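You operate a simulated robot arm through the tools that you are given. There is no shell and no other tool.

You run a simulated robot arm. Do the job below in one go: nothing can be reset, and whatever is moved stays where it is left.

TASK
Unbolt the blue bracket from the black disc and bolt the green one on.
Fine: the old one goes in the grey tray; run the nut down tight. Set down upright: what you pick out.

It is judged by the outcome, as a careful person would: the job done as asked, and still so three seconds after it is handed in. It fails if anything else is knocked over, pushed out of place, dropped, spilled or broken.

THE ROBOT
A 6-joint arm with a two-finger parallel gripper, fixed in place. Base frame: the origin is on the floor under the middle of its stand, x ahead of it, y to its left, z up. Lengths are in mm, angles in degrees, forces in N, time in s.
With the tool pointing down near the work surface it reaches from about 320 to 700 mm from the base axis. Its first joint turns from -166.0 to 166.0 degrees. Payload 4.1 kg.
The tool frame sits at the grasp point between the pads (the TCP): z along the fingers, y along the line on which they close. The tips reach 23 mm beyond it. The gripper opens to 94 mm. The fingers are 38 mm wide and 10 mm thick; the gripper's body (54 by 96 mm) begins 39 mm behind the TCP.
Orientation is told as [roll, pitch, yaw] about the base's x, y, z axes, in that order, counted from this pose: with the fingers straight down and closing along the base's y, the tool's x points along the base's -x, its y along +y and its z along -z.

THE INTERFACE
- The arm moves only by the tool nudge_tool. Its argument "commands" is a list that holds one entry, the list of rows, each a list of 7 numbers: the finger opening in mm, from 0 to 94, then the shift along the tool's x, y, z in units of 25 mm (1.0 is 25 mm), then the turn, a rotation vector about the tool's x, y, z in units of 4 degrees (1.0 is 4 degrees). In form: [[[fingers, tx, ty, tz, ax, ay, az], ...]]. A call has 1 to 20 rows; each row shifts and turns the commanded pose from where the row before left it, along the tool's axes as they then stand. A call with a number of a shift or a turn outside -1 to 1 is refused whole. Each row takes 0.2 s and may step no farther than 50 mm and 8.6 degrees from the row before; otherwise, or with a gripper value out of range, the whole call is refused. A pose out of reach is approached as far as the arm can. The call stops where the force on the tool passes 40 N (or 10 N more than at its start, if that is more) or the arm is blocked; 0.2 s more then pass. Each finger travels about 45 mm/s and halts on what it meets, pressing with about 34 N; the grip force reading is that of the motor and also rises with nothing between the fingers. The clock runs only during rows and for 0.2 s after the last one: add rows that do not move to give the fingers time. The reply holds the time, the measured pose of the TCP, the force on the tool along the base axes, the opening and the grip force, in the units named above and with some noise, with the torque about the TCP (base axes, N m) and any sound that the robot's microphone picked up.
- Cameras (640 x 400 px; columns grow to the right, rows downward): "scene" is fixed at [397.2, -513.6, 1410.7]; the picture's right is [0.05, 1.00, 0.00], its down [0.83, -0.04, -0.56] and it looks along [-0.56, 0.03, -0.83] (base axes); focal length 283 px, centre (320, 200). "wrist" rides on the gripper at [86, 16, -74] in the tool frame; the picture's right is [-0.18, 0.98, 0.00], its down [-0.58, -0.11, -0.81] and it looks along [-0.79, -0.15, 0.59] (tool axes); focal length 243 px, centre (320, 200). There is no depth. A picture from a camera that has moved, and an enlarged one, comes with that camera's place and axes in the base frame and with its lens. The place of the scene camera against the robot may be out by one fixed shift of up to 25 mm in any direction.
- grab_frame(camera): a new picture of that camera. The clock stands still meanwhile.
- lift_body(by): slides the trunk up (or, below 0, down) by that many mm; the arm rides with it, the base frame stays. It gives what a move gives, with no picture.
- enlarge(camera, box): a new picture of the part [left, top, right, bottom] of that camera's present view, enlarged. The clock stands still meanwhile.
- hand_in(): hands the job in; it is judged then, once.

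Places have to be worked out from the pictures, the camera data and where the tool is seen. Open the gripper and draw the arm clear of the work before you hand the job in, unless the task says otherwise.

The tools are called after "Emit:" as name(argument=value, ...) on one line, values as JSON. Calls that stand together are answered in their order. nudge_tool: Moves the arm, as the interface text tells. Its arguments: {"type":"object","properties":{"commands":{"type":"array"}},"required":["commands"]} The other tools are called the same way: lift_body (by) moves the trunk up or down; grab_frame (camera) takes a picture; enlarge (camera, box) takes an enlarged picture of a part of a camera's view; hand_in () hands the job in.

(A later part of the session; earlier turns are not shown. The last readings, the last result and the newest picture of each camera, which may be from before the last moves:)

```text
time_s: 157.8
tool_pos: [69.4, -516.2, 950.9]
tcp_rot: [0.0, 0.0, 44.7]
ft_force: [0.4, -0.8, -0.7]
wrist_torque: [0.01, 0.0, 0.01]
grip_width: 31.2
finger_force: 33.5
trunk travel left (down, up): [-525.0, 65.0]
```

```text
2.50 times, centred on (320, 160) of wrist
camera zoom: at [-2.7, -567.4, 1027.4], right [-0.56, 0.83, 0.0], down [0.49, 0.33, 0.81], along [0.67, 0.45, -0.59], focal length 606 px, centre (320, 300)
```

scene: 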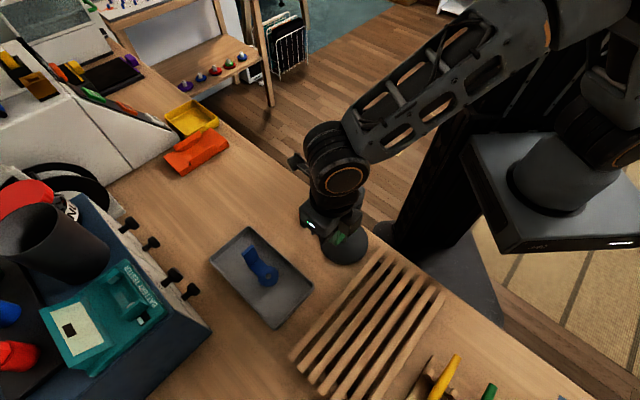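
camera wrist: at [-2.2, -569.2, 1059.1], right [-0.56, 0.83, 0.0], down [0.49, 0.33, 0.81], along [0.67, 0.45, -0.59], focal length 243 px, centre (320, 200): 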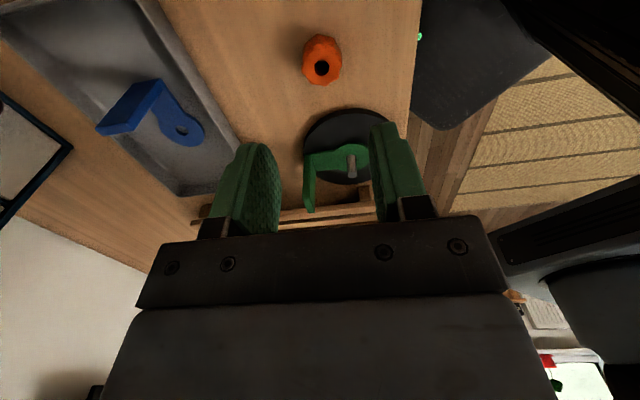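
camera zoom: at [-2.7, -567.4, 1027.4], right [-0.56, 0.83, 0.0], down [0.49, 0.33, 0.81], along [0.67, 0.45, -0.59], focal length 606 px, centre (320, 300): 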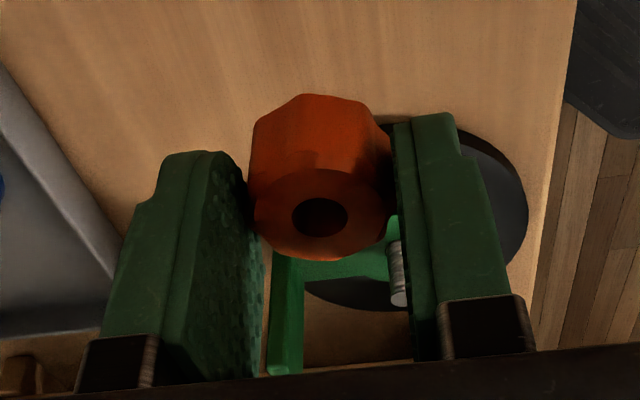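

Nut held squarely at 31 mm. Raising 10 mm, traversing to above the stud [133.2, -436.6], then turning to yaw ≈85 to have the longest clockwise range for threading.

Emit:
nudge_tool(commands=[[[20, 0, 0, -0.4, 0, 0, 0], [20, -0.817, 0.107, 0, 0, 0, 0], [20, -0.817, 0.107, 0, 0, 0, 0], [20, -0.817, 0.107, 0, 0, 0, 0], [20, -0.817, 0.107, 0, 0, 0, 0], [20, -0.817, 0.107, 0, 0, 0, 0], [20, 0, 0, 0, 0, 0, -1], [20, 0, 0, 0, 0, 0, -1], [20, 0, 0, 0, 0, 0, -1], [20, 0, 0, 0, 0, 0, -1], [20, 0, 0, 0, 0, 0, -1], [20, 0, 0, 0, 0, 0, -1], [20, 0, 0, 0, 0, 0, -1], [20, 0, 0, 0, 0, 0, -1], [20, 0, 0, 0, 0, 0, -1], [20, 0, 0, 0, 0, 0, -1], [20, 0, 0, 0, 0, 0, 0]]])

Emit:
grab_frame(camera="wrist")

Emit:
enlarge(camera="wrist", box=[240, 20, 400, 190])

Emit:
enlarge(camera="scene", box=[300, 150, 400, 280])

```text
time_s: 161.4
tool_pos: [133.4, -436.1, 962.2]
tcp_rot: [0.0, 0.0, 84.8]
ft_force: [0.3, -0.1, -0.6]
wrist_torque: [-0.01, 0.02, -0.02]
grip_width: 30.9
finger_force: 33.7
trunk travel left (down, up): [-525.0, 65.0]
```

```text
taken
camera wrist: at [108.9, -521.7, 1036.9], right [-0.96, 0.27, 0.0], down [0.16, 0.57, 0.81], along [0.22, 0.78, -0.59], focal length 243 px, centre (320, 200)
```

wrist: 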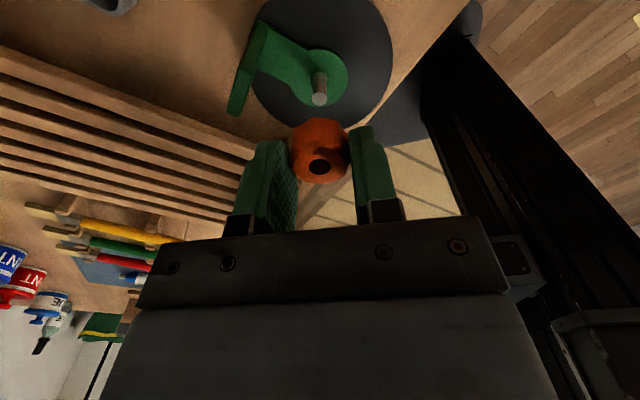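

```text
2.35 times, centred on (320, 105) of wrist
camera zoom: at [108.9, -521.7, 1036.9], right [-0.96, 0.27, 0.0], down [0.16, 0.57, 0.81], along [0.22, 0.78, -0.59], focal length 571 px, centre (320, 424)
```

zoom: 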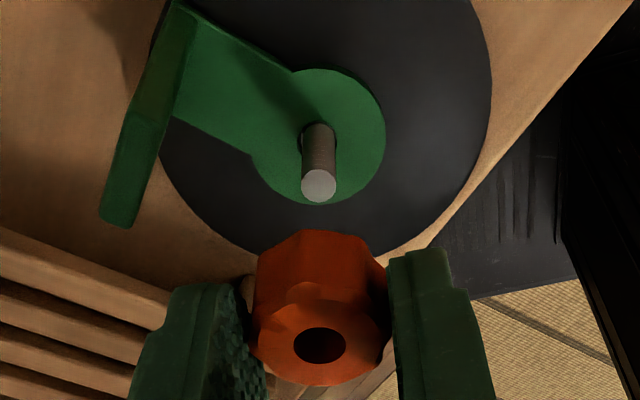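

```text
3.08 times, centred on (350, 215) of scene
camera zoom: at [397.2, -513.6, 1410.7], right [0.05, 1.0, 0.0], down [0.83, -0.04, -0.56], along [-0.56, 0.03, -0.83], focal length 872 px, centre (228, 154)
```

zoom: 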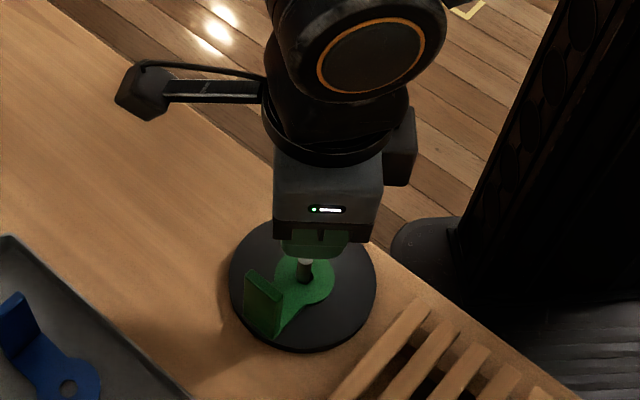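

The stud tip and nut bore line up laterally; I'll trim ≈0.5 mm and descend 33 mm so the nut is a few mm above the stud tip.

Emit:
nudge_tool(commands=[[[20, -0.021, -0.014, 0, 0, 0, 0], [20, 0, 0, 0.4, 0, 0, 0], [20, 0, 0, 0.4, 0, 0, 0], [20, 0, 0, 0.4, 0, 0, 0], [20, 0, 0, 0.12, 0, 0, 0], [20, 0, 0, 0, 0, 0, 0]]])

Emit:
enlarge(camera="wrist", box=[240, 80, 400, 200])

Emit:
enlarge(camera="scene", box=[320, 190, 390, 270])

```text
time_s: 162.8
tool_pos: [133.3, -434.5, 928.4]
tcp_rot: [0.0, 0.0, 84.8]
ft_force: [0.2, -0.4, -0.7]
wrist_torque: [-0.01, 0.0, 0.01]
grip_width: 31.1
finger_force: 33.7
trunk travel left (down, up): [-525.0, 65.0]
```

```text
3.33 times, centred on (320, 140) of wrist
camera zoom: at [109.5, -520.9, 1003.7], right [-0.96, 0.27, 0.0], down [0.16, 0.57, 0.81], along [0.22, 0.78, -0.59], focal length 809 px, centre (320, 400)
```

zoom: 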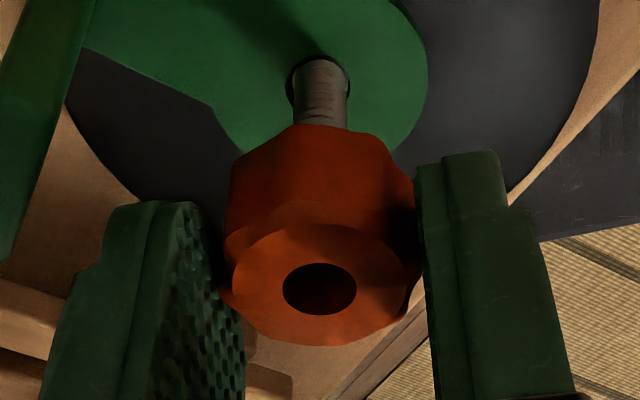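

```text
5.00 times, centred on (355, 230) of scene
camera zoom: at [397.2, -513.6, 1410.7], right [0.05, 1.0, 0.0], down [0.83, -0.04, -0.56], along [-0.56, 0.03, -0.83], focal length 1417 px, centre (145, 50)
```

zoom: 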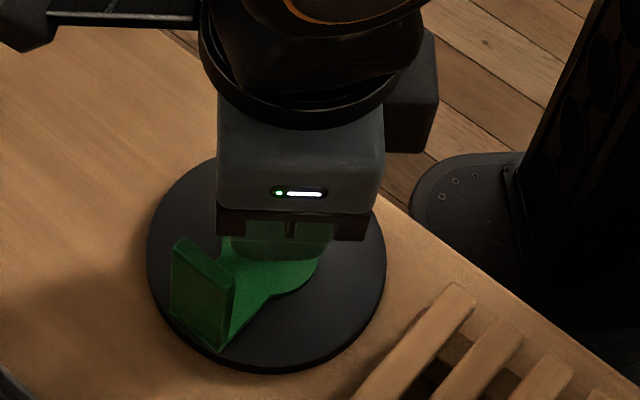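

Nut bottom is ≈6–10 mm above the stud tip and aligned. Lowering in 1 mm steps, four at a time, watching for contact.

Emit:
nudge_tool(commands=[[[20, 0, 0, 0.04, 0, 0, 0], [20, 0, 0, 0.04, 0, 0, 0], [20, 0, 0, 0.04, 0, 0, 0], [20, 0, 0, 0.04, 0, 0, 0], [20, 0, 0, 0, 0, 0, 0]]])

Emit:
nudge_tool(commands=[[[20, 0, 0, 0.04, 0, 0, 0], [20, 0, 0, 0.04, 0, 0, 0], [20, 0, 0, 0.04, 0, 0, 0], [20, 0, 0, 0, 0, 0, 0]]])

Emit:
enlarge(camera="wrist", box=[240, 80, 400, 200])

```text
time_s: 164.0
tool_pos: [133.6, -435.7, 922.8]
tcp_rot: [0.1, 0.0, 84.7]
ft_force: [-0.1, 1.0, 0.1]
wrist_torque: [0.03, 0.01, -0.01]
grip_width: 31.0
finger_force: 33.6
trunk travel left (down, up): [-525.0, 65.0]
```

```text
time_s: 165.0
tool_pos: [132.8, -435.1, 922.1]
tcp_rot: [0.0, 0.0, 84.6]
ft_force: [-0.4, -0.1, -0.5]
wrist_torque: [-0.01, 0.0, 0.01]
grip_width: 31.2
finger_force: 34.3
trunk travel left (down, up): [-525.0, 65.0]
```

```text
3.33 times, centred on (320, 140) of wrist
camera zoom: at [109.2, -521.3, 997.4], right [-0.96, 0.27, 0.0], down [0.16, 0.57, 0.81], along [0.22, 0.78, -0.59], focal length 809 px, centre (320, 400)
```

zoom: 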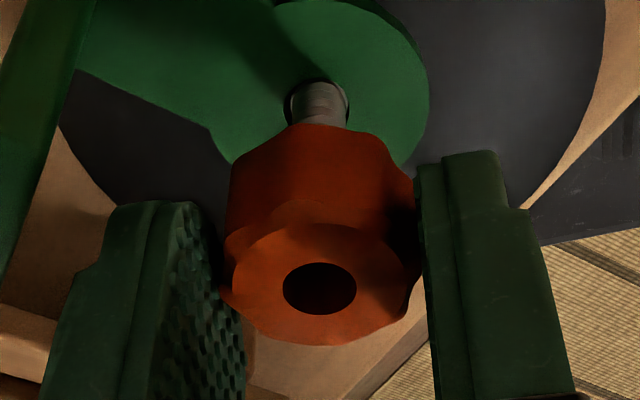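

No contact yet at TCP ≈ 923. Continuing in 1 mm steps.

Emit:
nudge_tool(commands=[[[20, 0, 0, 0.04, 0, 0, 0], [20, 0, 0, 0.04, 0, 0, 0], [20, 0, 0, 0.04, 0, 0, 0], [20, 0, 0, 0, 0, 0, 0]]])

Emit:
nudge_tool(commands=[[[20, 0, 0, 0.04, 0, 0, 0], [20, 0, 0, 0.04, 0, 0, 0], [20, 0, 0, 0.04, 0, 0, 0], [20, 0, 0, 0, 0, 0, 0]]])

Emit:
nudge_tool(commands=[[[20, 0, 0, 0.04, 0, 0, 0], [20, 0, 0, 0.04, 0, 0, 0], [20, 0, 0, 0.04, 0, 0, 0], [20, 0, 0, 0, 0, 0, 0]]])

Emit:
enlarge(camera="wrist", box=[240, 80, 400, 200])

```text
time_s: 166.0
tool_pos: [133.6, -436.2, 918.5]
tcp_rot: [0.0, -0.1, 84.7]
ft_force: [0.8, -0.6, -0.3]
wrist_torque: [0.01, 0.05, 0.02]
grip_width: 30.9
finger_force: 33.8
trunk travel left (down, up): [-525.0, 65.0]
```

```text
time_s: 167.0
tool_pos: [134.2, -435.3, 916.2]
tcp_rot: [0.0, 0.0, 84.7]
ft_force: [-0.1, 0.4, 0.1]
wrist_torque: [-0.03, -0.02, 0.03]
grip_width: 30.9
finger_force: 33.8
trunk travel left (down, up): [-525.0, 65.0]
```

```text
time_s: 168.0
tool_pos: [133.4, -434.4, 912.1]
tcp_rot: [0.0, 0.0, 84.7]
ft_force: [0.8, -0.1, 0.2]
wrist_torque: [-0.01, -0.03, -0.02]
grip_width: 30.9
finger_force: 34.1
trunk travel left (down, up): [-525.0, 65.0]
```

```text
3.33 times, centred on (320, 140) of wrist
camera zoom: at [109.5, -521.3, 988.1], right [-0.96, 0.27, 0.0], down [0.16, 0.57, 0.81], along [0.22, 0.78, -0.59], focal length 809 px, centre (320, 400)
```

zoom: 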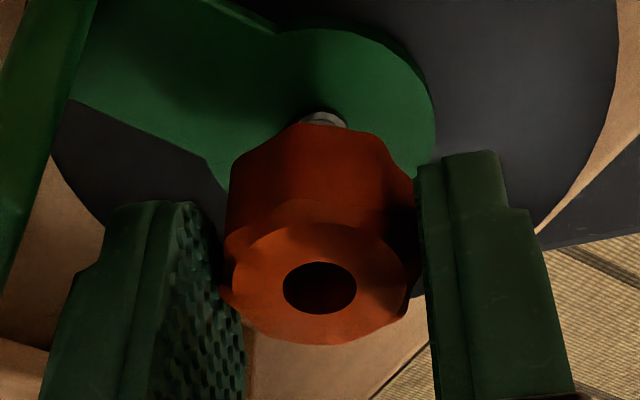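

No contact yet; the stud is already inside the bore. Consistent with where the nut came free earlier (TCP ≈ 901–903), I expect the thread lower; continuing in 1 mm steps.

Emit:
nudge_tool(commands=[[[20, 0, 0, 0.04, 0, 0, 0], [20, 0, 0, 0.04, 0, 0, 0], [20, 0, 0, 0.04, 0, 0, 0], [20, 0, 0, 0.04, 0, 0, 0], [20, 0, 0, 0, 0, 0, 0]]])

Emit:
nudge_tool(commands=[[[20, 0, 0, 0.04, 0, 0, 0], [20, 0, 0, 0.04, 0, 0, 0], [20, 0, 0, 0.04, 0, 0, 0], [20, 0, 0, 0, 0, 0, 0]]])

Emit:
enlarge(camera="wrist", box=[240, 80, 400, 200])

```text
time_s: 169.2
tool_pos: [132.9, -434.6, 908.8]
tcp_rot: [0.0, 0.1, 84.7]
ft_force: [1.8, -0.1, -1.1]
wrist_torque: [0.02, 0.03, -0.02]
grip_width: 30.9
finger_force: 34.3
trunk travel left (down, up): [-525.0, 65.0]
```

```text
time_s: 170.2
tool_pos: [133.1, -435.2, 905.2]
tcp_rot: [0.0, 0.1, 84.7]
ft_force: [0.0, 0.7, -0.1]
wrist_torque: [0.0, -0.02, -0.02]
grip_width: 30.9
finger_force: 33.9
trunk travel left (down, up): [-525.0, 65.0]
```

```text
3.33 times, centred on (320, 140) of wrist
camera zoom: at [109.2, -521.4, 981.1], right [-0.96, 0.27, 0.0], down [0.16, 0.57, 0.81], along [0.22, 0.78, -0.59], focal length 809 px, centre (320, 400)
```

zoom: 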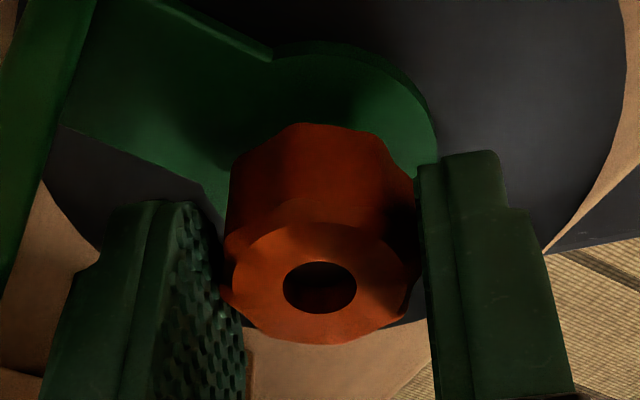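

Still free at TCP ≈ 907. Continuing in 1 mm steps with a reading after every two.

Emit:
nudge_tool(commands=[[[20, 0, 0, 0.04, 0, 0, 0], [20, 0, 0, 0.04, 0, 0, 0], [20, 0, 0, 0, 0, 0, 0]]])

Emit:
nudge_tool(commands=[[[20, 0, 0, 0.04, 0, 0, 0], [20, 0, 0, 0.02, 0, 0, 0], [20, 0, 0, 0, 0, 0, 0]]])

Emit:
enlarge(camera="wrist", box=[240, 80, 400, 200])

```text
time_s: 171.0
tool_pos: [134.1, -435.8, 904.3]
tcp_rot: [0.1, 0.0, 84.8]
ft_force: [0.4, 0.7, -0.8]
wrist_torque: [-0.03, -0.01, -0.01]
grip_width: 31.0
finger_force: 33.9
trunk travel left (down, up): [-525.0, 65.0]
```

```text
time_s: 171.8
tool_pos: [134.3, -434.8, 902.3]
tcp_rot: [0.0, -0.1, 84.8]
ft_force: [0.6, -0.3, 0.7]
wrist_torque: [-0.03, 0.01, -0.02]
grip_width: 30.7
finger_force: 33.6
trunk travel left (down, up): [-525.0, 65.0]
```

```text
3.33 times, centred on (320, 140) of wrist
camera zoom: at [109.5, -521.2, 977.8], right [-0.96, 0.27, 0.0], down [0.16, 0.57, 0.81], along [0.22, 0.78, -0.59], focal length 809 px, centre (320, 400)
```

zoom: 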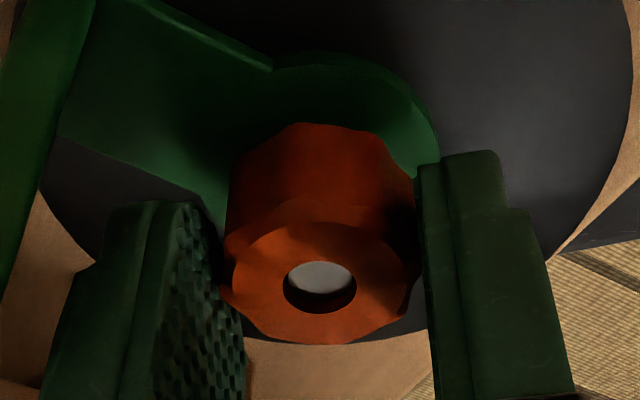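

The stud tip is now visible inside the bore. Continuing 1 mm at a time until I feel the thread start.

Emit:
nudge_tool(commands=[[[20, 0, 0, 0.04, 0, 0, 0], [20, 0, 0, 0, 0, 0, 0]]])

Emit:
nudge_tool(commands=[[[20, 0, 0, 0.02, 0, 0, 0], [20, 0, 0, 0, 0, 0, 0]]])

Emit:
enlarge(camera="wrist", box=[240, 80, 400, 200])

```text
time_s: 172.4
tool_pos: [133.0, -433.6, 901.5]
tcp_rot: [0.0, -0.1, 84.6]
ft_force: [1.4, 1.8, 0.0]
wrist_torque: [0.07, -0.12, 0.0]
grip_width: 31.0
finger_force: 33.9
trunk travel left (down, up): [-525.0, 65.0]
```

```text
time_s: 173.0
tool_pos: [133.6, -435.9, 901.1]
tcp_rot: [0.1, 0.0, 84.8]
ft_force: [1.2, 3.3, 2.0]
wrist_torque: [0.11, -0.06, -0.01]
grip_width: 30.6
finger_force: 34.1
trunk travel left (down, up): [-525.0, 65.0]
```

```text
3.33 times, centred on (320, 140) of wrist
camera zoom: at [109.5, -520.9, 976.4], right [-0.96, 0.27, 0.0], down [0.16, 0.57, 0.81], along [0.22, 0.78, -0.59], focal length 809 px, centre (320, 400)
```

zoom: 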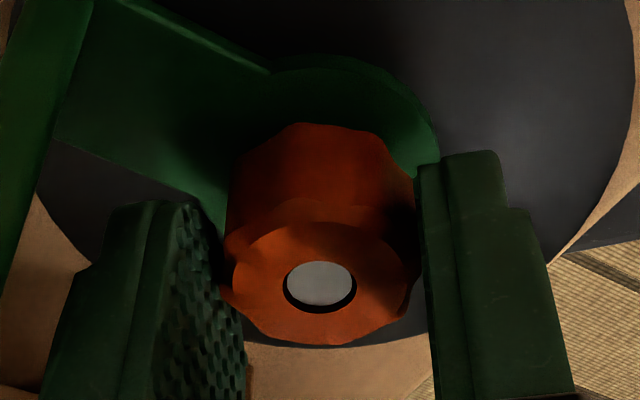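

Side and vertical forces appear (≈3.5 N, +2 N): the nut is meeting the thread, stud ≈2 mm below its top face. Turning 40° clockwise with 0.25 mm of descent to see whether it bites.

Emit:
nudge_tool(commands=[[[20, 0, 0, 0.01, 0, 0, 1], [20, 0, 0, 0, 0, 0, 1], [20, 0, 0, 0, 0, 0, 1], [20, 0, 0, 0, 0, 0, 1], [20, 0, 0, 0, 0, 0, 1], [20, 0, 0, 0, 0, 0, 1], [20, 0, 0, 0, 0, 0, 1], [20, 0, 0, 0, 0, 0, 1], [20, 0, 0, 0, 0, 0, 1], [20, 0, 0, 0, 0, 0, 1]]])

Emit:
enlarge(camera="wrist", box=[240, 80, 400, 200])

```text
time_s: 175.2
tool_pos: [134.0, -434.6, 900.7]
tcp_rot: [0.0, 0.0, 44.7]
ft_force: [4.8, 0.8, 2.5]
wrist_torque: [-0.03, -0.18, 0.02]
grip_width: 30.9
finger_force: 34.0
trunk travel left (down, up): [-525.0, 65.0]
```

```text
3.33 times, centred on (320, 140) of wrist
camera zoom: at [60.8, -485.6, 976.1], right [-0.56, 0.83, 0.0], down [0.49, 0.33, 0.81], along [0.67, 0.45, -0.59], focal length 809 px, centre (320, 400)
```

zoom: 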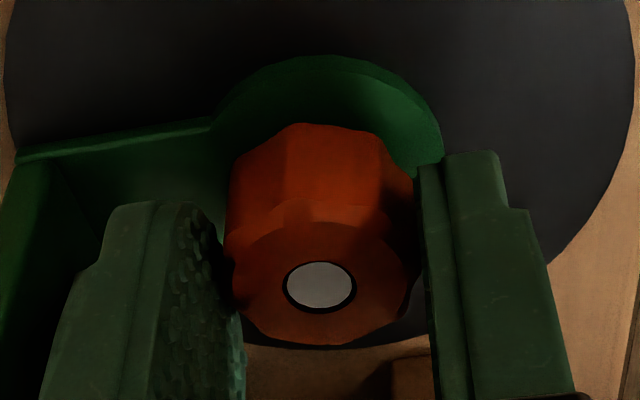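

Forces remain small. Continuing 80° clockwise with 0.75 mm of descent; if it is threading, the vertical force should stay near zero.

Emit:
nudge_tool(commands=[[[20, 0, 0, 0, 0, 0, 1], [20, 0, 0, 0, 0, 0, 1], [20, 0, 0, 0, 0, 0, 1], [20, 0, 0, 0.01, 0, 0, 1], [20, 0, 0, 0, 0, 0, 1], [20, 0, 0, 0, 0, 0, 1], [20, 0, 0, 0, 0, 0, 1], [20, 0, 0, 0, 0, 0, 1], [20, 0, 0, 0, 0, 0, 1], [20, 0, 0, 0.01, 0, 0, 1], [20, 0, 0, 0, 0, 0, 1], [20, 0, 0, 0, 0, 0, 1], [20, 0, 0, 0, 0, 0, 1], [20, 0, 0, 0, 0, 0, 1], [20, 0, 0, 0, 0, 0, 1], [20, 0, 0, 0.01, 0, 0, 1], [20, 0, 0, 0, 0, 0, 1], [20, 0, 0, 0, 0, 0, 1], [20, 0, 0, 0, 0, 0, 1], [20, 0, 0, 0, 0, 0, 1]]])

Emit:
enlarge(camera="wrist", box=[240, 80, 400, 200])

```text
time_s: 179.4
tool_pos: [133.7, -434.5, 899.5]
tcp_rot: [0.0, 0.0, -35.3]
ft_force: [7.4, -2.0, 3.5]
wrist_torque: [0.04, -0.2, 0.02]
grip_width: 31.1
finger_force: 34.2
trunk travel left (down, up): [-525.0, 65.0]
```

```text
3.33 times, centred on (320, 140) of wrist
camera zoom: at [72.4, -373.4, 975.4], right [0.72, 0.7, 0.0], down [0.41, -0.42, 0.81], along [0.56, -0.58, -0.59], focal length 809 px, centre (320, 400)
```

zoom: 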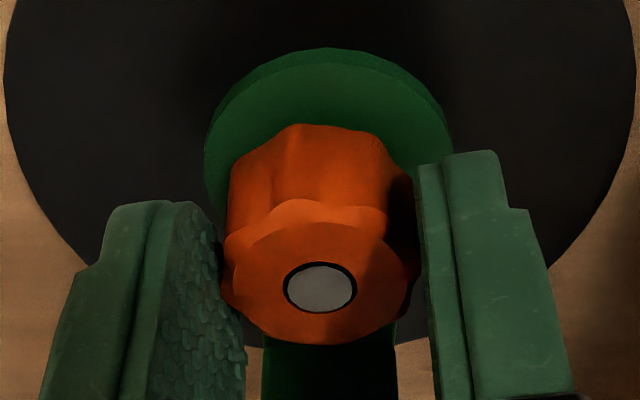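

Vertical force stays ≈3 N while descending 0.75 mm per 80°, so the nut is threading. I'll shift 0.6 mm to relax the +x side load and continue 80° + 80° clockwise.

Emit:
nudge_tool(commands=[[[20, -0.023, 0.01, 0, 0, 0, 1], [20, 0, 0, 0, 0, 0, 1], [20, 0, 0, 0, 0, 0, 1], [20, 0, 0, 0.01, 0, 0, 1], [20, 0, 0, 0, 0, 0, 1], [20, 0, 0, 0, 0, 0, 1], [20, 0, 0, 0, 0, 0, 1], [20, 0, 0, 0, 0, 0, 1], [20, 0, 0, 0, 0, 0, 1], [20, 0, 0, 0.01, 0, 0, 1], [20, 0, 0, 0, 0, 0, 1], [20, 0, 0, 0, 0, 0, 1], [20, 0, 0, 0, 0, 0, 1], [20, 0, 0, 0, 0, 0, 1], [20, 0, 0, 0, 0, 0, 1], [20, 0, 0, 0.01, 0, 0, 1], [20, 0, 0, 0, 0, 0, 1], [20, 0, 0, 0, 0, 0, 1], [20, 0, 0, 0, 0, 0, 1], [20, 0, 0, 0, 0, 0, 1]]])

Emit:
nudge_tool(commands=[[[20, 0, 0, 0, 0, 0, 1], [20, 0, 0, 0, 0, 0, 1], [20, 0, 0, 0, 0, 0, 1], [20, 0, 0, 0.01, 0, 0, 1], [20, 0, 0, 0, 0, 0, 1], [20, 0, 0, 0, 0, 0, 1], [20, 0, 0, 0, 0, 0, 1], [20, 0, 0, 0, 0, 0, 1], [20, 0, 0, 0, 0, 0, 1], [20, 0, 0, 0.01, 0, 0, 1], [20, 0, 0, 0, 0, 0, 1], [20, 0, 0, 0, 0, 0, 1], [20, 0, 0, 0, 0, 0, 1], [20, 0, 0, 0, 0, 0, 1], [20, 0, 0, 0, 0, 0, 1], [20, 0, 0, 0.01, 0, 0, 1], [20, 0, 0, 0, 0, 0, 1], [20, 0, 0, 0, 0, 0, 1], [20, 0, 0, 0, 0, 0, 1], [20, 0, 0, 0, 0, 0, 1]]])

Emit:
enlarge(camera="wrist", box=[240, 80, 400, 200])

```text
time_s: 183.6
tool_pos: [134.1, -434.4, 898.9]
tcp_rot: [0.0, 0.1, -115.3]
ft_force: [-6.1, -0.9, 2.4]
wrist_torque: [-0.05, 0.15, -0.02]
grip_width: 30.9
finger_force: 33.9
trunk travel left (down, up): [-525.0, 65.0]
```

```text
time_s: 187.8
tool_pos: [133.4, -435.0, 898.1]
tcp_rot: [0.0, 0.0, 164.7]
ft_force: [-5.9, -1.6, 1.5]
wrist_torque: [-0.19, 0.17, 0.01]
grip_width: 30.9
finger_force: 34.0
trunk travel left (down, up): [-525.0, 65.0]
```

```text
3.33 times, centred on (320, 140) of wrist
camera zoom: at [212.7, -475.1, 974.5], right [-0.44, -0.9, 0.0], down [-0.53, 0.26, 0.81], along [-0.72, 0.35, -0.59], focal length 809 px, centre (320, 400)
```

zoom: 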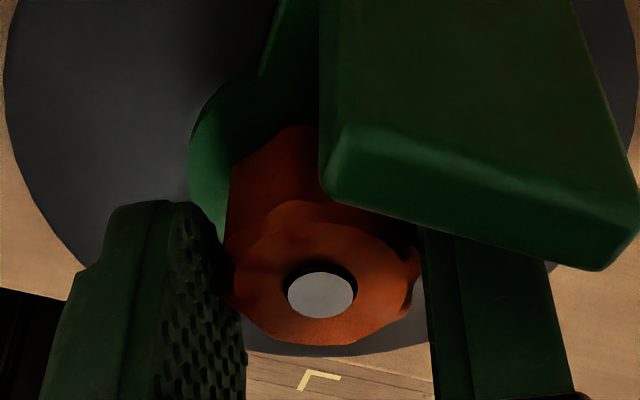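

The stud now protrudes slightly above the nut, so it is running down properly. Finishing this stroke (24° more), then releasing to 38 mm and rotating back counter-clockwise 304° in four calls.

Emit:
nudge_tool(commands=[[[20, 0, 0, 0, 0, 0, 1], [20, 0, 0, 0.01, 0, 0, 1], [20, 0, 0, 0, 0, 0, 1], [20, 0, 0, 0, 0, 0, 1], [20, 0, 0, 0, 0, 0, 1], [20, 0, 0, 0, 0, 0, 1], [38, 0, 0, 0, 0, 0, 0], [38, 0, 0, 0, 0, 0, 0]]])

Emit:
enlarge(camera="wrist", box=[200, 80, 440, 240])

Emit:
nudge_tool(commands=[[[38, 0, 0, 0, 0, 0, -1], [38, 0, 0, 0, 0, 0, -1], [38, 0, 0, 0, 0, 0, -1], [38, 0, 0, 0, 0, 0, -1], [38, 0, 0, 0, 0, 0, -1], [38, 0, 0, 0, 0, 0, -1], [38, 0, 0, 0, 0, 0, -1], [38, 0, 0, 0, 0, 0, -1], [38, 0, 0, 0, 0, 0, -1], [38, 0, 0, 0, 0, 0, -1], [38, 0, 0, 0, 0, 0, -1], [38, 0, 0, 0, 0, 0, -1], [38, 0, 0, 0, 0, 0, -1], [38, 0, 0, 0, 0, 0, -1], [38, 0, 0, 0, 0, 0, -1], [38, 0, 0, 0, 0, 0, -1], [38, 0, 0, 0, 0, 0, -1], [38, 0, 0, 0, 0, 0, -1], [38, 0, 0, 0, 0, 0, -1], [38, 0, 0, 0, 0, 0, -1]]])

Emit:
enlarge(camera="wrist", box=[200, 80, 440, 240])

```text
time_s: 189.6
tool_pos: [135.7, -435.0, 897.5]
tcp_rot: [0.1, -0.1, 140.7]
ft_force: [0.1, -0.1, 0.8]
wrist_torque: [-0.02, 0.03, 0.01]
grip_width: 38.2
finger_force: 0.0
trunk travel left (down, up): [-525.0, 65.0]
```

```text
2.50 times, centred on (320, 160) of wrist
camera zoom: at [191.3, -504.0, 974.1], right [-0.76, -0.64, 0.0], down [-0.38, 0.45, 0.81], along [-0.52, 0.62, -0.59], focal length 606 px, centre (320, 300)
```

zoom: 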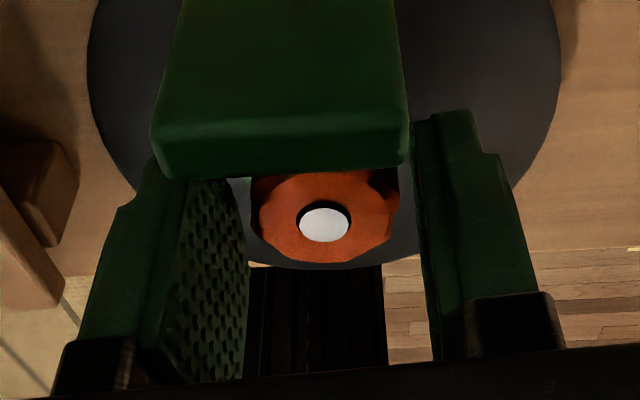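

```text
time_s: 193.8
tool_pos: [134.5, -434.8, 898.3]
tcp_rot: [0.0, 0.0, -139.3]
ft_force: [-0.6, 0.3, 0.0]
wrist_torque: [-0.01, 0.0, 0.01]
grip_width: 38.2
finger_force: 0.1
trunk travel left (down, up): [-525.0, 65.0]
```

```text
2.50 times, centred on (320, 160) of wrist
camera zoom: at [209.9, -392.6, 973.9], right [0.5, -0.86, 0.0], down [-0.51, -0.3, 0.81], along [-0.7, -0.41, -0.59], focal length 606 px, centre (320, 300)
```

zoom: 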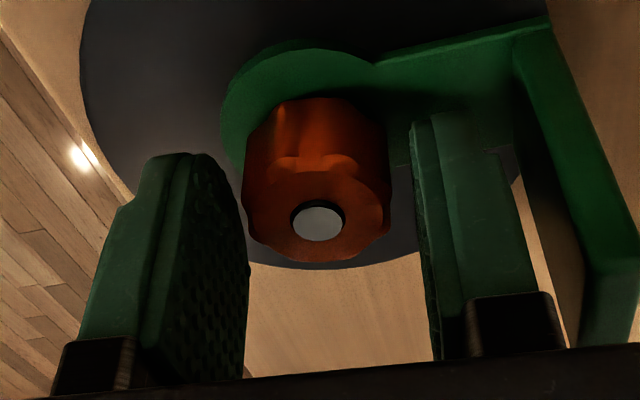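

Return motion is clear; the tool sits ≈0.8 mm toward +x of the stud, so I'll correct that and continue counter-clockwise 224° in three calls.

Emit:
nudge_tool(commands=[[[38, -0.024, -0.021, 0, 0, 0, -1], [38, 0, 0, 0, 0, 0, -1], [38, 0, 0, 0, 0, 0, -1], [38, 0, 0, 0, 0, 0, -1], [38, 0, 0, 0, 0, 0, -1], [38, 0, 0, 0, 0, 0, -1], [38, 0, 0, 0, 0, 0, -1], [38, 0, 0, 0, 0, 0, -1], [38, 0, 0, 0, 0, 0, -1], [38, 0, 0, 0, 0, 0, -1], [38, 0, 0, 0, 0, 0, -1], [38, 0, 0, 0, 0, 0, -1], [38, 0, 0, 0, 0, 0, -1], [38, 0, 0, 0, 0, 0, -1], [38, 0, 0, 0, 0, 0, -1], [38, 0, 0, 0, 0, 0, -1], [38, 0, 0, 0, 0, 0, -1], [38, 0, 0, 0, 0, 0, -1], [38, 0, 0, 0, 0, 0, -1], [38, 0, 0, 0, 0, 0, -1]]])

Emit:
nudge_tool(commands=[[[38, 0, 0, 0, 0, 0, -1], [38, 0, 0, 0, 0, 0, -1], [38, 0, 0, 0, 0, 0, -1], [38, 0, 0, 0, 0, 0, -1], [38, 0, 0, 0, 0, 0, -1], [38, 0, 0, 0, 0, 0, -1], [38, 0, 0, 0, 0, 0, -1], [38, 0, 0, 0, 0, 0, -1], [38, 0, 0, 0, 0, 0, -1], [38, 0, 0, 0, 0, 0, -1], [38, 0, 0, 0, 0, 0, -1], [38, 0, 0, 0, 0, 0, -1], [38, 0, 0, 0, 0, 0, -1], [38, 0, 0, 0, 0, 0, -1], [38, 0, 0, 0, 0, 0, -1], [38, 0, 0, 0, 0, 0, -1], [38, 0, 0, 0, 0, 0, -1], [38, 0, 0, 0, 0, 0, -1], [38, 0, 0, 0, 0, 0, -1], [38, 0, 0, 0, 0, 0, -1]]])

Emit:
nudge_tool(commands=[[[38, 0, 0, 0, 0, 0, -1], [38, 0, 0, 0, 0, 0, -1], [38, 0, 0, 0, 0, 0, -1], [38, 0, 0, 0, 0, 0, -1], [38, 0, 0, 0, 0, 0, -1], [38, 0, 0, 0, 0, 0, -1], [38, 0, 0, 0, 0, 0, -1], [38, 0, 0, 0, 0, 0, -1], [38, 0, 0, 0, 0, 0, -1], [38, 0, 0, 0, 0, 0, -1], [38, 0, 0, 0, 0, 0, -1], [38, 0, 0, 0, 0, 0, -1], [38, 0, 0, 0, 0, 0, -1], [38, 0, 0, 0, 0, 0, -1], [38, 0, 0, 0, 0, 0, -1], [38, 0, 0, 0, 0, 0, -1]]])

Emit:
enlarge(camera="wrist", box=[200, 80, 440, 240])

```text
time_s: 198.0
tool_pos: [134.0, -434.8, 899.7]
tcp_rot: [0.0, 0.0, -59.2]
ft_force: [0.5, -0.1, 0.5]
wrist_torque: [-0.01, 0.0, 0.01]
grip_width: 37.8
finger_force: 0.0
trunk travel left (down, up): [-525.0, 65.0]
```

```text
time_s: 202.2
tool_pos: [133.2, -435.7, 897.6]
tcp_rot: [0.1, 0.0, 20.8]
ft_force: [-0.1, 0.4, 0.2]
wrist_torque: [0.0, -0.01, -0.01]
grip_width: 38.0
finger_force: 0.1
trunk travel left (down, up): [-525.0, 65.0]
```

```text
time_s: 205.6
tool_pos: [133.7, -435.0, 897.8]
tcp_rot: [0.0, 0.0, 84.8]
ft_force: [-0.2, 0.2, -0.8]
wrist_torque: [0.02, -0.01, 0.01]
grip_width: 37.9
finger_force: 0.0
trunk travel left (down, up): [-525.0, 65.0]
```

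```text
2.50 times, centred on (320, 160) of wrist
camera zoom: at [109.2, -521.5, 974.0], right [-0.96, 0.27, 0.0], down [0.16, 0.57, 0.81], along [0.22, 0.78, -0.59], focal length 606 px, centre (320, 300)
```

zoom: 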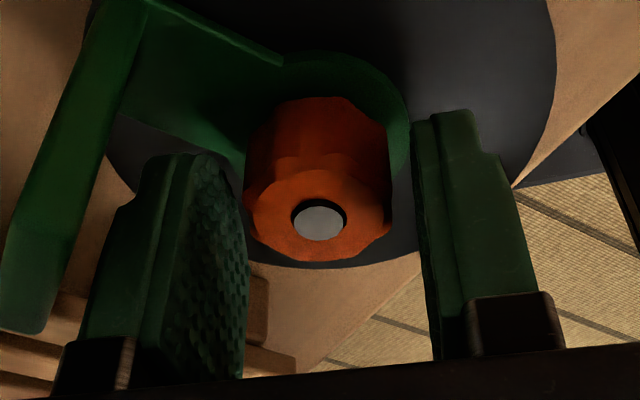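

Centred again at yaw 85. Gripping and running the nut down: 72° then 80° clockwise with matching descent, watching vertical force and torque.

Emit:
nudge_tool(commands=[[[20, 0, 0, 0, 0, 0, 0], [20, 0, 0, 0, 0, 0, 0], [20, 0, 0, 0, 0, 0, 1], [20, 0, 0, 0, 0, 0, 1], [20, 0, 0, 0.01, 0, 0, 1], [20, 0, 0, 0, 0, 0, 1], [20, 0, 0, 0, 0, 0, 1], [20, 0, 0, 0, 0, 0, 1], [20, 0, 0, 0, 0, 0, 1], [20, 0, 0, 0.01, 0, 0, 1], [20, 0, 0, 0, 0, 0, 1], [20, 0, 0, 0, 0, 0, 1], [20, 0, 0, 0, 0, 0, 1], [20, 0, 0, 0, 0, 0, 1], [20, 0, 0, 0.01, 0, 0, 1], [20, 0, 0, 0, 0, 0, 1], [20, 0, 0, 0, 0, 0, 1], [20, 0, 0, 0, 0, 0, 1], [20, 0, 0, 0, 0, 0, 1], [20, 0, 0, 0, 0, 0, 1]]])

Emit:
nudge_tool(commands=[[[20, 0, 0, 0, 0, 0, 1], [20, 0, 0, 0, 0, 0, 1], [20, 0, 0, 0.01, 0, 0, 1], [20, 0, 0, 0, 0, 0, 1], [20, 0, 0, 0, 0, 0, 1], [20, 0, 0, 0, 0, 0, 1], [20, 0, 0, 0, 0, 0, 1], [20, 0, 0, 0, 0, 0, 1], [20, 0, 0, 0.01, 0, 0, 1], [20, 0, 0, 0, 0, 0, 1], [20, 0, 0, 0, 0, 0, 1], [20, 0, 0, 0, 0, 0, 1], [20, 0, 0, 0, 0, 0, 1], [20, 0, 0, 0, 0, 0, 1], [20, 0, 0, 0.01, 0, 0, 1], [20, 0, 0, 0, 0, 0, 1], [20, 0, 0, 0, 0, 0, 1], [20, 0, 0, 0, 0, 0, 1], [20, 0, 0, 0, 0, 0, 1], [20, 0, 0, 0, 0, 0, 1]]])

Emit:
enlarge(camera="wrist", box=[200, 80, 440, 240])

```text
time_s: 209.8
tool_pos: [132.9, -435.0, 898.3]
tcp_rot: [-0.1, 0.0, 12.5]
ft_force: [0.0, 0.2, 0.8]
wrist_torque: [0.07, 0.05, -0.01]
grip_width: 30.8
finger_force: 33.9
trunk travel left (down, up): [-525.0, 65.0]
```

```text
time_s: 214.0
tool_pos: [132.4, -434.0, 897.5]
tcp_rot: [-0.1, -0.1, -67.3]
ft_force: [1.8, 4.0, -0.1]
wrist_torque: [0.1, 0.0, 0.0]
grip_width: 31.1
finger_force: 33.9
trunk travel left (down, up): [-525.0, 65.0]
```

```text
2.50 times, centred on (320, 160) of wrist
camera zoom: at [114.9, -350.4, 973.2], right [0.98, 0.21, 0.0], down [0.12, -0.58, 0.81], along [0.17, -0.79, -0.59], focal length 606 px, centre (320, 300)
```

zoom: 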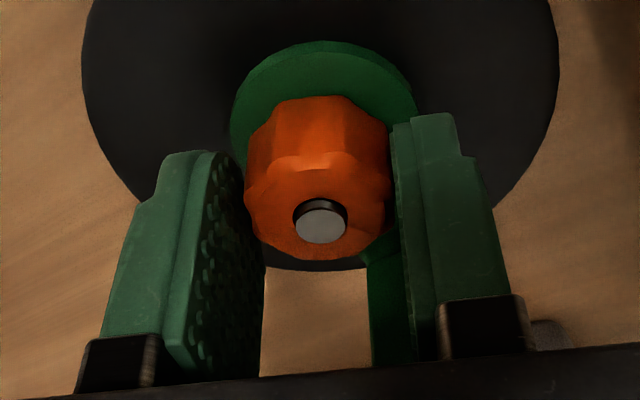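

Still running freely, stud protruding ≈2 mm. Continuing 80° clockwise.

Emit:
nudge_tool(commands=[[[20, 0, 0, 0, 0, 0, 1], [20, 0, 0, 0, 0, 0, 1], [20, 0, 0, 0.01, 0, 0, 1], [20, 0, 0, 0, 0, 0, 1], [20, 0, 0, 0, 0, 0, 1], [20, 0, 0, 0, 0, 0, 1], [20, 0, 0, 0, 0, 0, 1], [20, 0, 0, 0, 0, 0, 1], [20, 0, 0, 0.01, 0, 0, 1], [20, 0, 0, 0, 0, 0, 1], [20, 0, 0, 0, 0, 0, 1], [20, 0, 0, 0, 0, 0, 1], [20, 0, 0, 0, 0, 0, 1], [20, 0, 0, 0, 0, 0, 1], [20, 0, 0, 0.01, 0, 0, 1], [20, 0, 0, 0, 0, 0, 1], [20, 0, 0, 0, 0, 0, 1], [20, 0, 0, 0, 0, 0, 1], [20, 0, 0, 0, 0, 0, 1], [20, 0, 0, 0, 0, 0, 1]]])

Emit:
enlarge(camera="wrist", box=[200, 80, 440, 240])

```text
time_s: 218.2
tool_pos: [134.5, -434.6, 896.8]
tcp_rot: [0.0, 0.0, -147.4]
ft_force: [5.4, 2.0, 1.7]
wrist_torque: [0.03, -0.07, 0.01]
grip_width: 30.8
finger_force: 33.7
trunk travel left (down, up): [-525.0, 65.0]
```

```text
2.50 times, centred on (320, 160) of wrist
camera zoom: at [215.1, -403.5, 972.4], right [0.38, -0.93, 0.0], down [-0.55, -0.22, 0.81], along [-0.75, -0.3, -0.59], focal length 606 px, centre (320, 300)
```

zoom: 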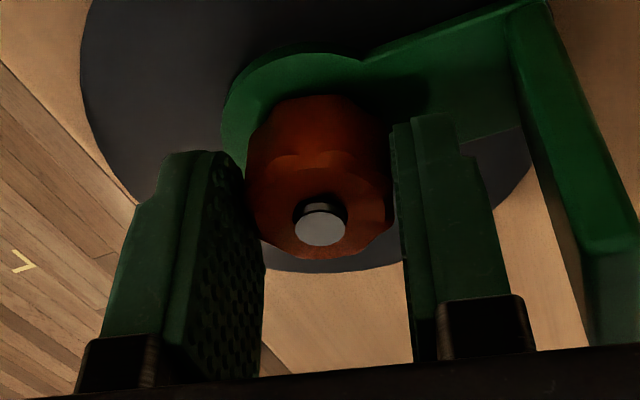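

Stud now protrudes ≈2.7 mm, close to the original 2.5–3 mm. Continuing 36° with a 0.25 mm descent and checking for tightening.

Emit:
nudge_tool(commands=[[[20, 0, 0, 0, 0, 0, 1], [20, 0, 0, 0, 0, 0, 1], [20, 0, 0, 0.01, 0, 0, 1], [20, 0, 0, 0, 0, 0, 1], [20, 0, 0, 0, 0, 0, 1], [20, 0, 0, 0, 0, 0, 1], [20, 0, 0, 0, 0, 0, 1], [20, 0, 0, 0, 0, 0, 1], [20, 0, 0, 0, 0, 0, 1]]])

Emit:
nudge_tool(commands=[[[20, 0, 0, 0, 0, 0, 1], [20, 0, 0, 0, 0, 0, 1], [20, 0, 0, 0.01, 0, 0, 1], [20, 0, 0, 0, 0, 0, 1], [20, 0, 0, 0, 0, 0, 1], [20, 0, 0, 0, 0, 0, 1], [20, 0, 0, 0, 0, 0, 1], [20, 0, 0, 0, 0, 0, 1], [20, 0, 0, 0, 0, 0, 1]]])

Emit:
enlarge(camera="wrist", box=[200, 80, 440, 240])

```text
time_s: 220.2
tool_pos: [133.6, -435.7, 896.7]
tcp_rot: [0.0, 0.0, 176.7]
ft_force: [-0.9, -0.6, 2.3]
wrist_torque: [0.01, 0.0, 0.25]
grip_width: 27.3
finger_force: 34.0
trunk travel left (down, up): [-525.0, 65.0]
```

```text
time_s: 222.2
tool_pos: [134.5, -434.8, 896.9]
tcp_rot: [0.0, 0.0, 140.6]
ft_force: [0.0, 2.1, 0.1]
wrist_torque: [-0.14, 0.02, 0.52]
grip_width: 30.9
finger_force: 34.0
trunk travel left (down, up): [-525.0, 65.0]
```

```text
2.50 times, centred on (320, 160) of wrist
camera zoom: at [189.8, -503.7, 971.9], right [-0.77, -0.64, 0.0], down [-0.38, 0.45, 0.81], along [-0.52, 0.62, -0.59], focal length 606 px, centre (320, 300)
```

zoom: 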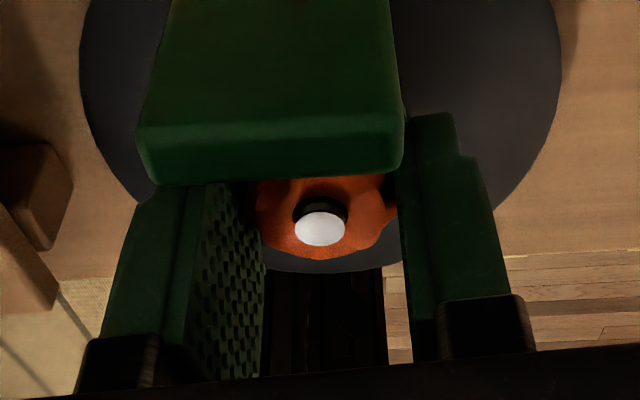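

Torque rose to 0.25 then 0.52 N·m and the width dipped to 27.3 mm and back: the pads rode over the lobes, i.e. the nut has stopped turning and is seated. I'll confirm with 16° more clockwise while reading torque.

Emit:
nudge_tool(commands=[[[10, 0, 0, 0, 0, 0, 1], [10, 0, 0, 0, 0, 0, 1], [10, 0, 0, 0, 0, 0, 1], [10, 0, 0, 0, 0, 0, 1]]])

Emit:
enlarge(camera="wrist", box=[200, 80, 440, 240])

```text
time_s: 223.2
tool_pos: [132.7, -433.7, 896.2]
tcp_rot: [0.0, 0.0, 124.6]
ft_force: [1.3, 3.5, 2.0]
wrist_torque: [0.08, -0.06, 0.08]
grip_width: 28.5
finger_force: 34.0
trunk travel left (down, up): [-525.0, 65.0]
```

```text
2.50 times, centred on (320, 160) of wrist
camera zoom: at [169.1, -516.6, 971.9], right [-0.91, -0.41, 0.0], down [-0.24, 0.54, 0.81], along [-0.33, 0.74, -0.59], focal length 606 px, centre (320, 300)
```

zoom: 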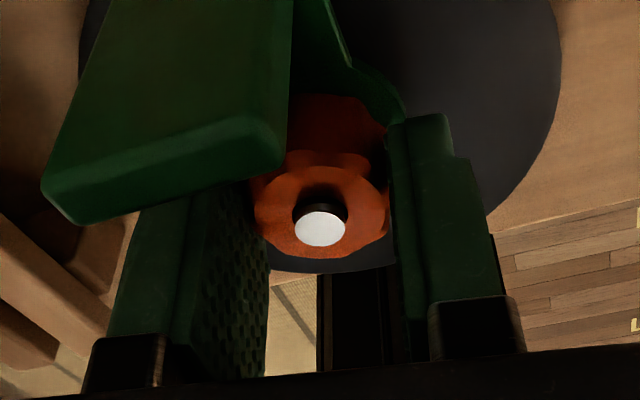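

The pads are sliding over the lobes while the nut stays put, stud protruding ≈3 mm. To be sure it's tight, I'll open, turn back 80° counter-clockwise, re-grip and apply another clockwise torque, reading it stepwise.

Emit:
nudge_tool(commands=[[[38, 0, 0, 0, 0, 0, 0], [38, 0, 0, 0, 0, 0, -1], [38, 0, 0, 0, 0, 0, -1], [38, 0, 0, 0, 0, 0, -1], [38, 0, 0, 0, 0, 0, -1], [38, 0, 0, 0, 0, 0, -1], [38, 0, 0, 0, 0, 0, -1], [38, 0, 0, 0, 0, 0, -1], [38, 0, 0, 0, 0, 0, -1], [38, 0, 0, 0, 0, 0, -1], [38, 0, 0, 0, 0, 0, -1], [38, 0, 0, 0, 0, 0, -1], [38, 0, 0, 0, 0, 0, -1], [38, 0, 0, 0, 0, 0, -1], [38, 0, 0, 0, 0, 0, -1], [38, 0, 0, 0, 0, 0, -1], [38, 0, 0, 0, 0, 0, -1], [38, 0, 0, 0, 0, 0, -1], [38, 0, 0, 0, 0, 0, -1], [38, 0, 0, 0, 0, 0, -1]]])

Emit:
enlarge(camera="wrist", box=[200, 80, 440, 240])

Emit:
nudge_tool(commands=[[[38, 0, 0, 0, 0, 0, -1], [38, 0, 0, 0, 0, 0, -1], [38, 0, 0, 0, 0, 0, -1], [38, 0, 0, 0, 0, 0, -1], [38, 0, 0, 0, 0, 0, -1], [38, 0, 0, 0, 0, 0, -1], [38, 0, 0, 0, 0, 0, -1], [38, 0, 0, 0, 0, 0, -1], [38, 0, 0, 0, 0, 0, -1], [38, 0, 0, 0, 0, 0, -1], [38, 0, 0, 0, 0, 0, -1], [38, 0, 0, 0, 0, 0, -1], [38, 0, 0, 0, 0, 0, -1], [38, 0, 0, 0, 0, 0, -1], [38, 0, 0, 0, 0, 0, -1], [38, 0, 0, 0, 0, 0, -1], [38, 0, 0, 0, 0, 0, -1], [38, 0, 0, 0, 0, 0, -1], [38, 0, 0, 0, 0, 0, -1]]])

Emit:
enlarge(camera="wrist", box=[200, 80, 440, 240])

```text
time_s: 227.4
tool_pos: [133.1, -433.9, 896.7]
tcp_rot: [0.0, 0.0, -159.3]
ft_force: [0.5, -0.6, 0.7]
wrist_torque: [-0.01, 0.02, 0.02]
grip_width: 38.0
finger_force: 0.1
trunk travel left (down, up): [-525.0, 65.0]
```

```text
2.50 times, centred on (320, 160) of wrist
camera zoom: at [219.9, -420.9, 972.2], right [0.18, -0.98, 0.0], down [-0.58, -0.11, 0.81], along [-0.79, -0.14, -0.59], focal length 606 px, centre (320, 300)
```

zoom: 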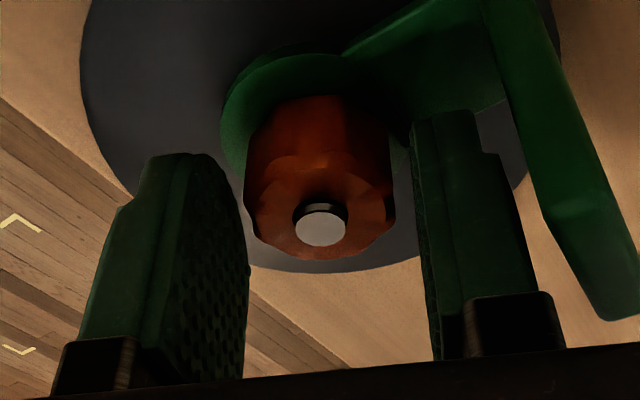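

```text
time_s: 231.4
tool_pos: [133.7, -435.9, 897.0]
tcp_rot: [-0.1, 0.0, -83.2]
ft_force: [0.9, 0.2, 0.2]
wrist_torque: [-0.01, -0.02, 0.04]
grip_width: 37.8
finger_force: 0.1
trunk travel left (down, up): [-525.0, 65.0]
```

```text
2.50 times, centred on (320, 160) of wrist
camera zoom: at [139.0, -348.8, 971.7], right [1.0, -0.07, 0.0], down [-0.04, -0.59, 0.81], along [-0.05, -0.8, -0.59], focal length 606 px, centre (320, 300)
```

zoom: 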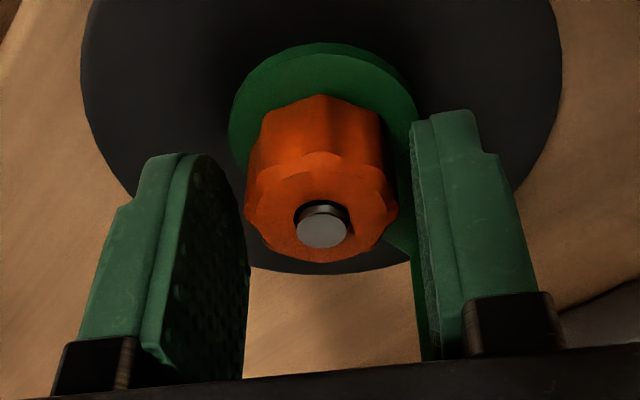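

Both the nut and the bracket look steady. Re-gripping here and applying clockwise torque in 12° steps, reading torque and width each time.

Emit:
nudge_tool(commands=[[[10, 0, 0, 0, 0, 0, 0], [10, 0, 0, 0, 0, 0, 0], [10, 0, 0, 0, 0, 0, 0]]])

Emit:
nudge_tool(commands=[[[10, 0, 0, 0, 0, 0, 1], [10, 0, 0, 0, 0, 0, 1], [10, 0, 0, 0, 0, 0, 1]]])

Emit:
nudge_tool(commands=[[[10, 0, 0, 0, 0, 0, 1], [10, 0, 0, 0, 0, 0, 1]]])

Emit:
nudge_tool(commands=[[[10, 0, 0, 0, 0, 0, 1], [10, 0, 0, 0, 0, 0, 1]]])

Emit:
enlarge(camera="wrist", box=[200, 80, 440, 240])

```text
time_s: 232.2
tool_pos: [132.5, -435.9, 896.5]
tcp_rot: [0.0, 0.1, -83.2]
ft_force: [-0.1, 0.3, -0.3]
wrist_torque: [0.03, 0.05, 0.09]
grip_width: 30.3
finger_force: 34.0
trunk travel left (down, up): [-525.0, 65.0]
```

```text
time_s: 233.0
tool_pos: [134.1, -434.3, 896.5]
tcp_rot: [0.0, 0.0, -95.3]
ft_force: [3.8, 1.9, -0.2]
wrist_torque: [-0.01, -0.04, 0.58]
grip_width: 31.3
finger_force: 33.3
trunk travel left (down, up): [-525.0, 65.0]
```

```text
time_s: 233.6
tool_pos: [134.5, -436.0, 896.1]
tcp_rot: [0.0, 0.0, -103.3]
ft_force: [2.8, 0.9, 0.6]
wrist_torque: [-0.04, -0.01, 0.41]
grip_width: 30.8
finger_force: 33.3
trunk travel left (down, up): [-525.0, 65.0]
```

```text
time_s: 234.2
tool_pos: [132.6, -434.6, 895.9]
tcp_rot: [0.0, 0.0, -111.4]
ft_force: [3.9, 0.0, 0.2]
wrist_torque: [-0.03, -0.08, 0.24]
grip_width: 29.6
finger_force: 34.6
trunk travel left (down, up): [-525.0, 65.0]
```

```text
2.50 times, centred on (320, 160) of wrist
camera zoom: at [180.1, -362.0, 971.9], right [0.85, -0.53, 0.0], down [-0.31, -0.5, 0.81], along [-0.43, -0.68, -0.59], focal length 606 px, centre (320, 300)
```

zoom: 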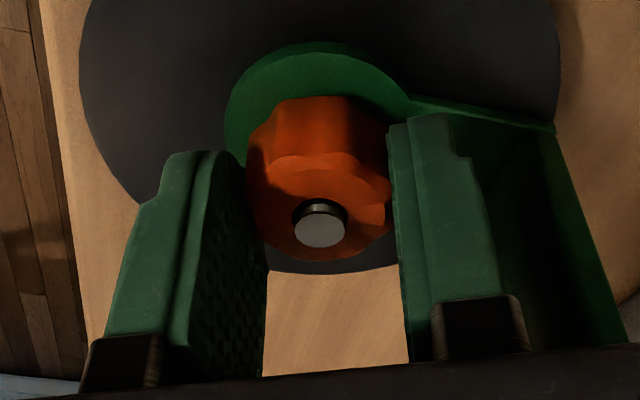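

Torque jumped to 0.58 N·m at once and the pads then slid over the lobes, so the nut is hard down. One more push through the next valley-to-lobe climb, where the grip transmits the most torque.

Emit:
nudge_tool(commands=[[[0, 0, 0, 0, 0, 0, 1], [0, 0, 0, 0, 0, 0, 1], [0, 0, 0, 0, 0, 0, 1]]])

Emit:
nudge_tool(commands=[[[0, 0, 0, 0, 0, 0, 1], [0, 0, 0, 0, 0, 0, 1]]])

Emit:
nudge_tool(commands=[[[0, 0, 0, 0, 0, 0, 1], [0, 0, 0, 0, 0, 0, 1]]])

Emit:
enlarge(camera="wrist", box=[200, 80, 440, 240])

```text
time_s: 235.0
tool_pos: [134.1, -436.5, 896.7]
tcp_rot: [0.0, 0.0, -123.3]
ft_force: [4.7, -1.3, 0.6]
wrist_torque: [-0.03, -0.16, 0.28]
grip_width: 27.2
finger_force: 34.3
trunk travel left (down, up): [-525.0, 65.0]
```

```text
time_s: 235.6
tool_pos: [133.5, -435.3, 896.2]
tcp_rot: [0.0, -0.1, -131.2]
ft_force: [4.3, 1.0, 0.4]
wrist_torque: [-0.02, -0.08, 1.09]
grip_width: 27.8
finger_force: 33.8
trunk travel left (down, up): [-525.0, 65.0]
```

```text
time_s: 236.2
tool_pos: [132.7, -434.5, 896.8]
tcp_rot: [0.0, 0.0, -139.3]
ft_force: [4.0, -1.3, 2.3]
wrist_torque: [-0.04, -0.04, 0.9]
grip_width: 29.5
finger_force: 34.3
trunk travel left (down, up): [-525.0, 65.0]
```

```text
2.50 times, centred on (320, 160) of wrist
camera zoom: at [209.3, -392.7, 971.7], right [0.5, -0.87, 0.0], down [-0.51, -0.3, 0.81], along [-0.7, -0.4, -0.59], focal length 606 px, centre (320, 300)
```

zoom: 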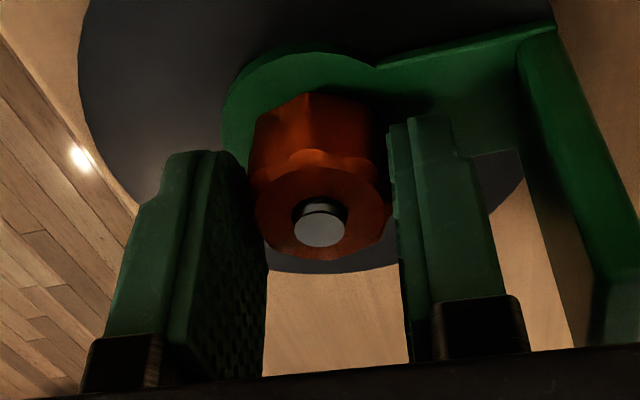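

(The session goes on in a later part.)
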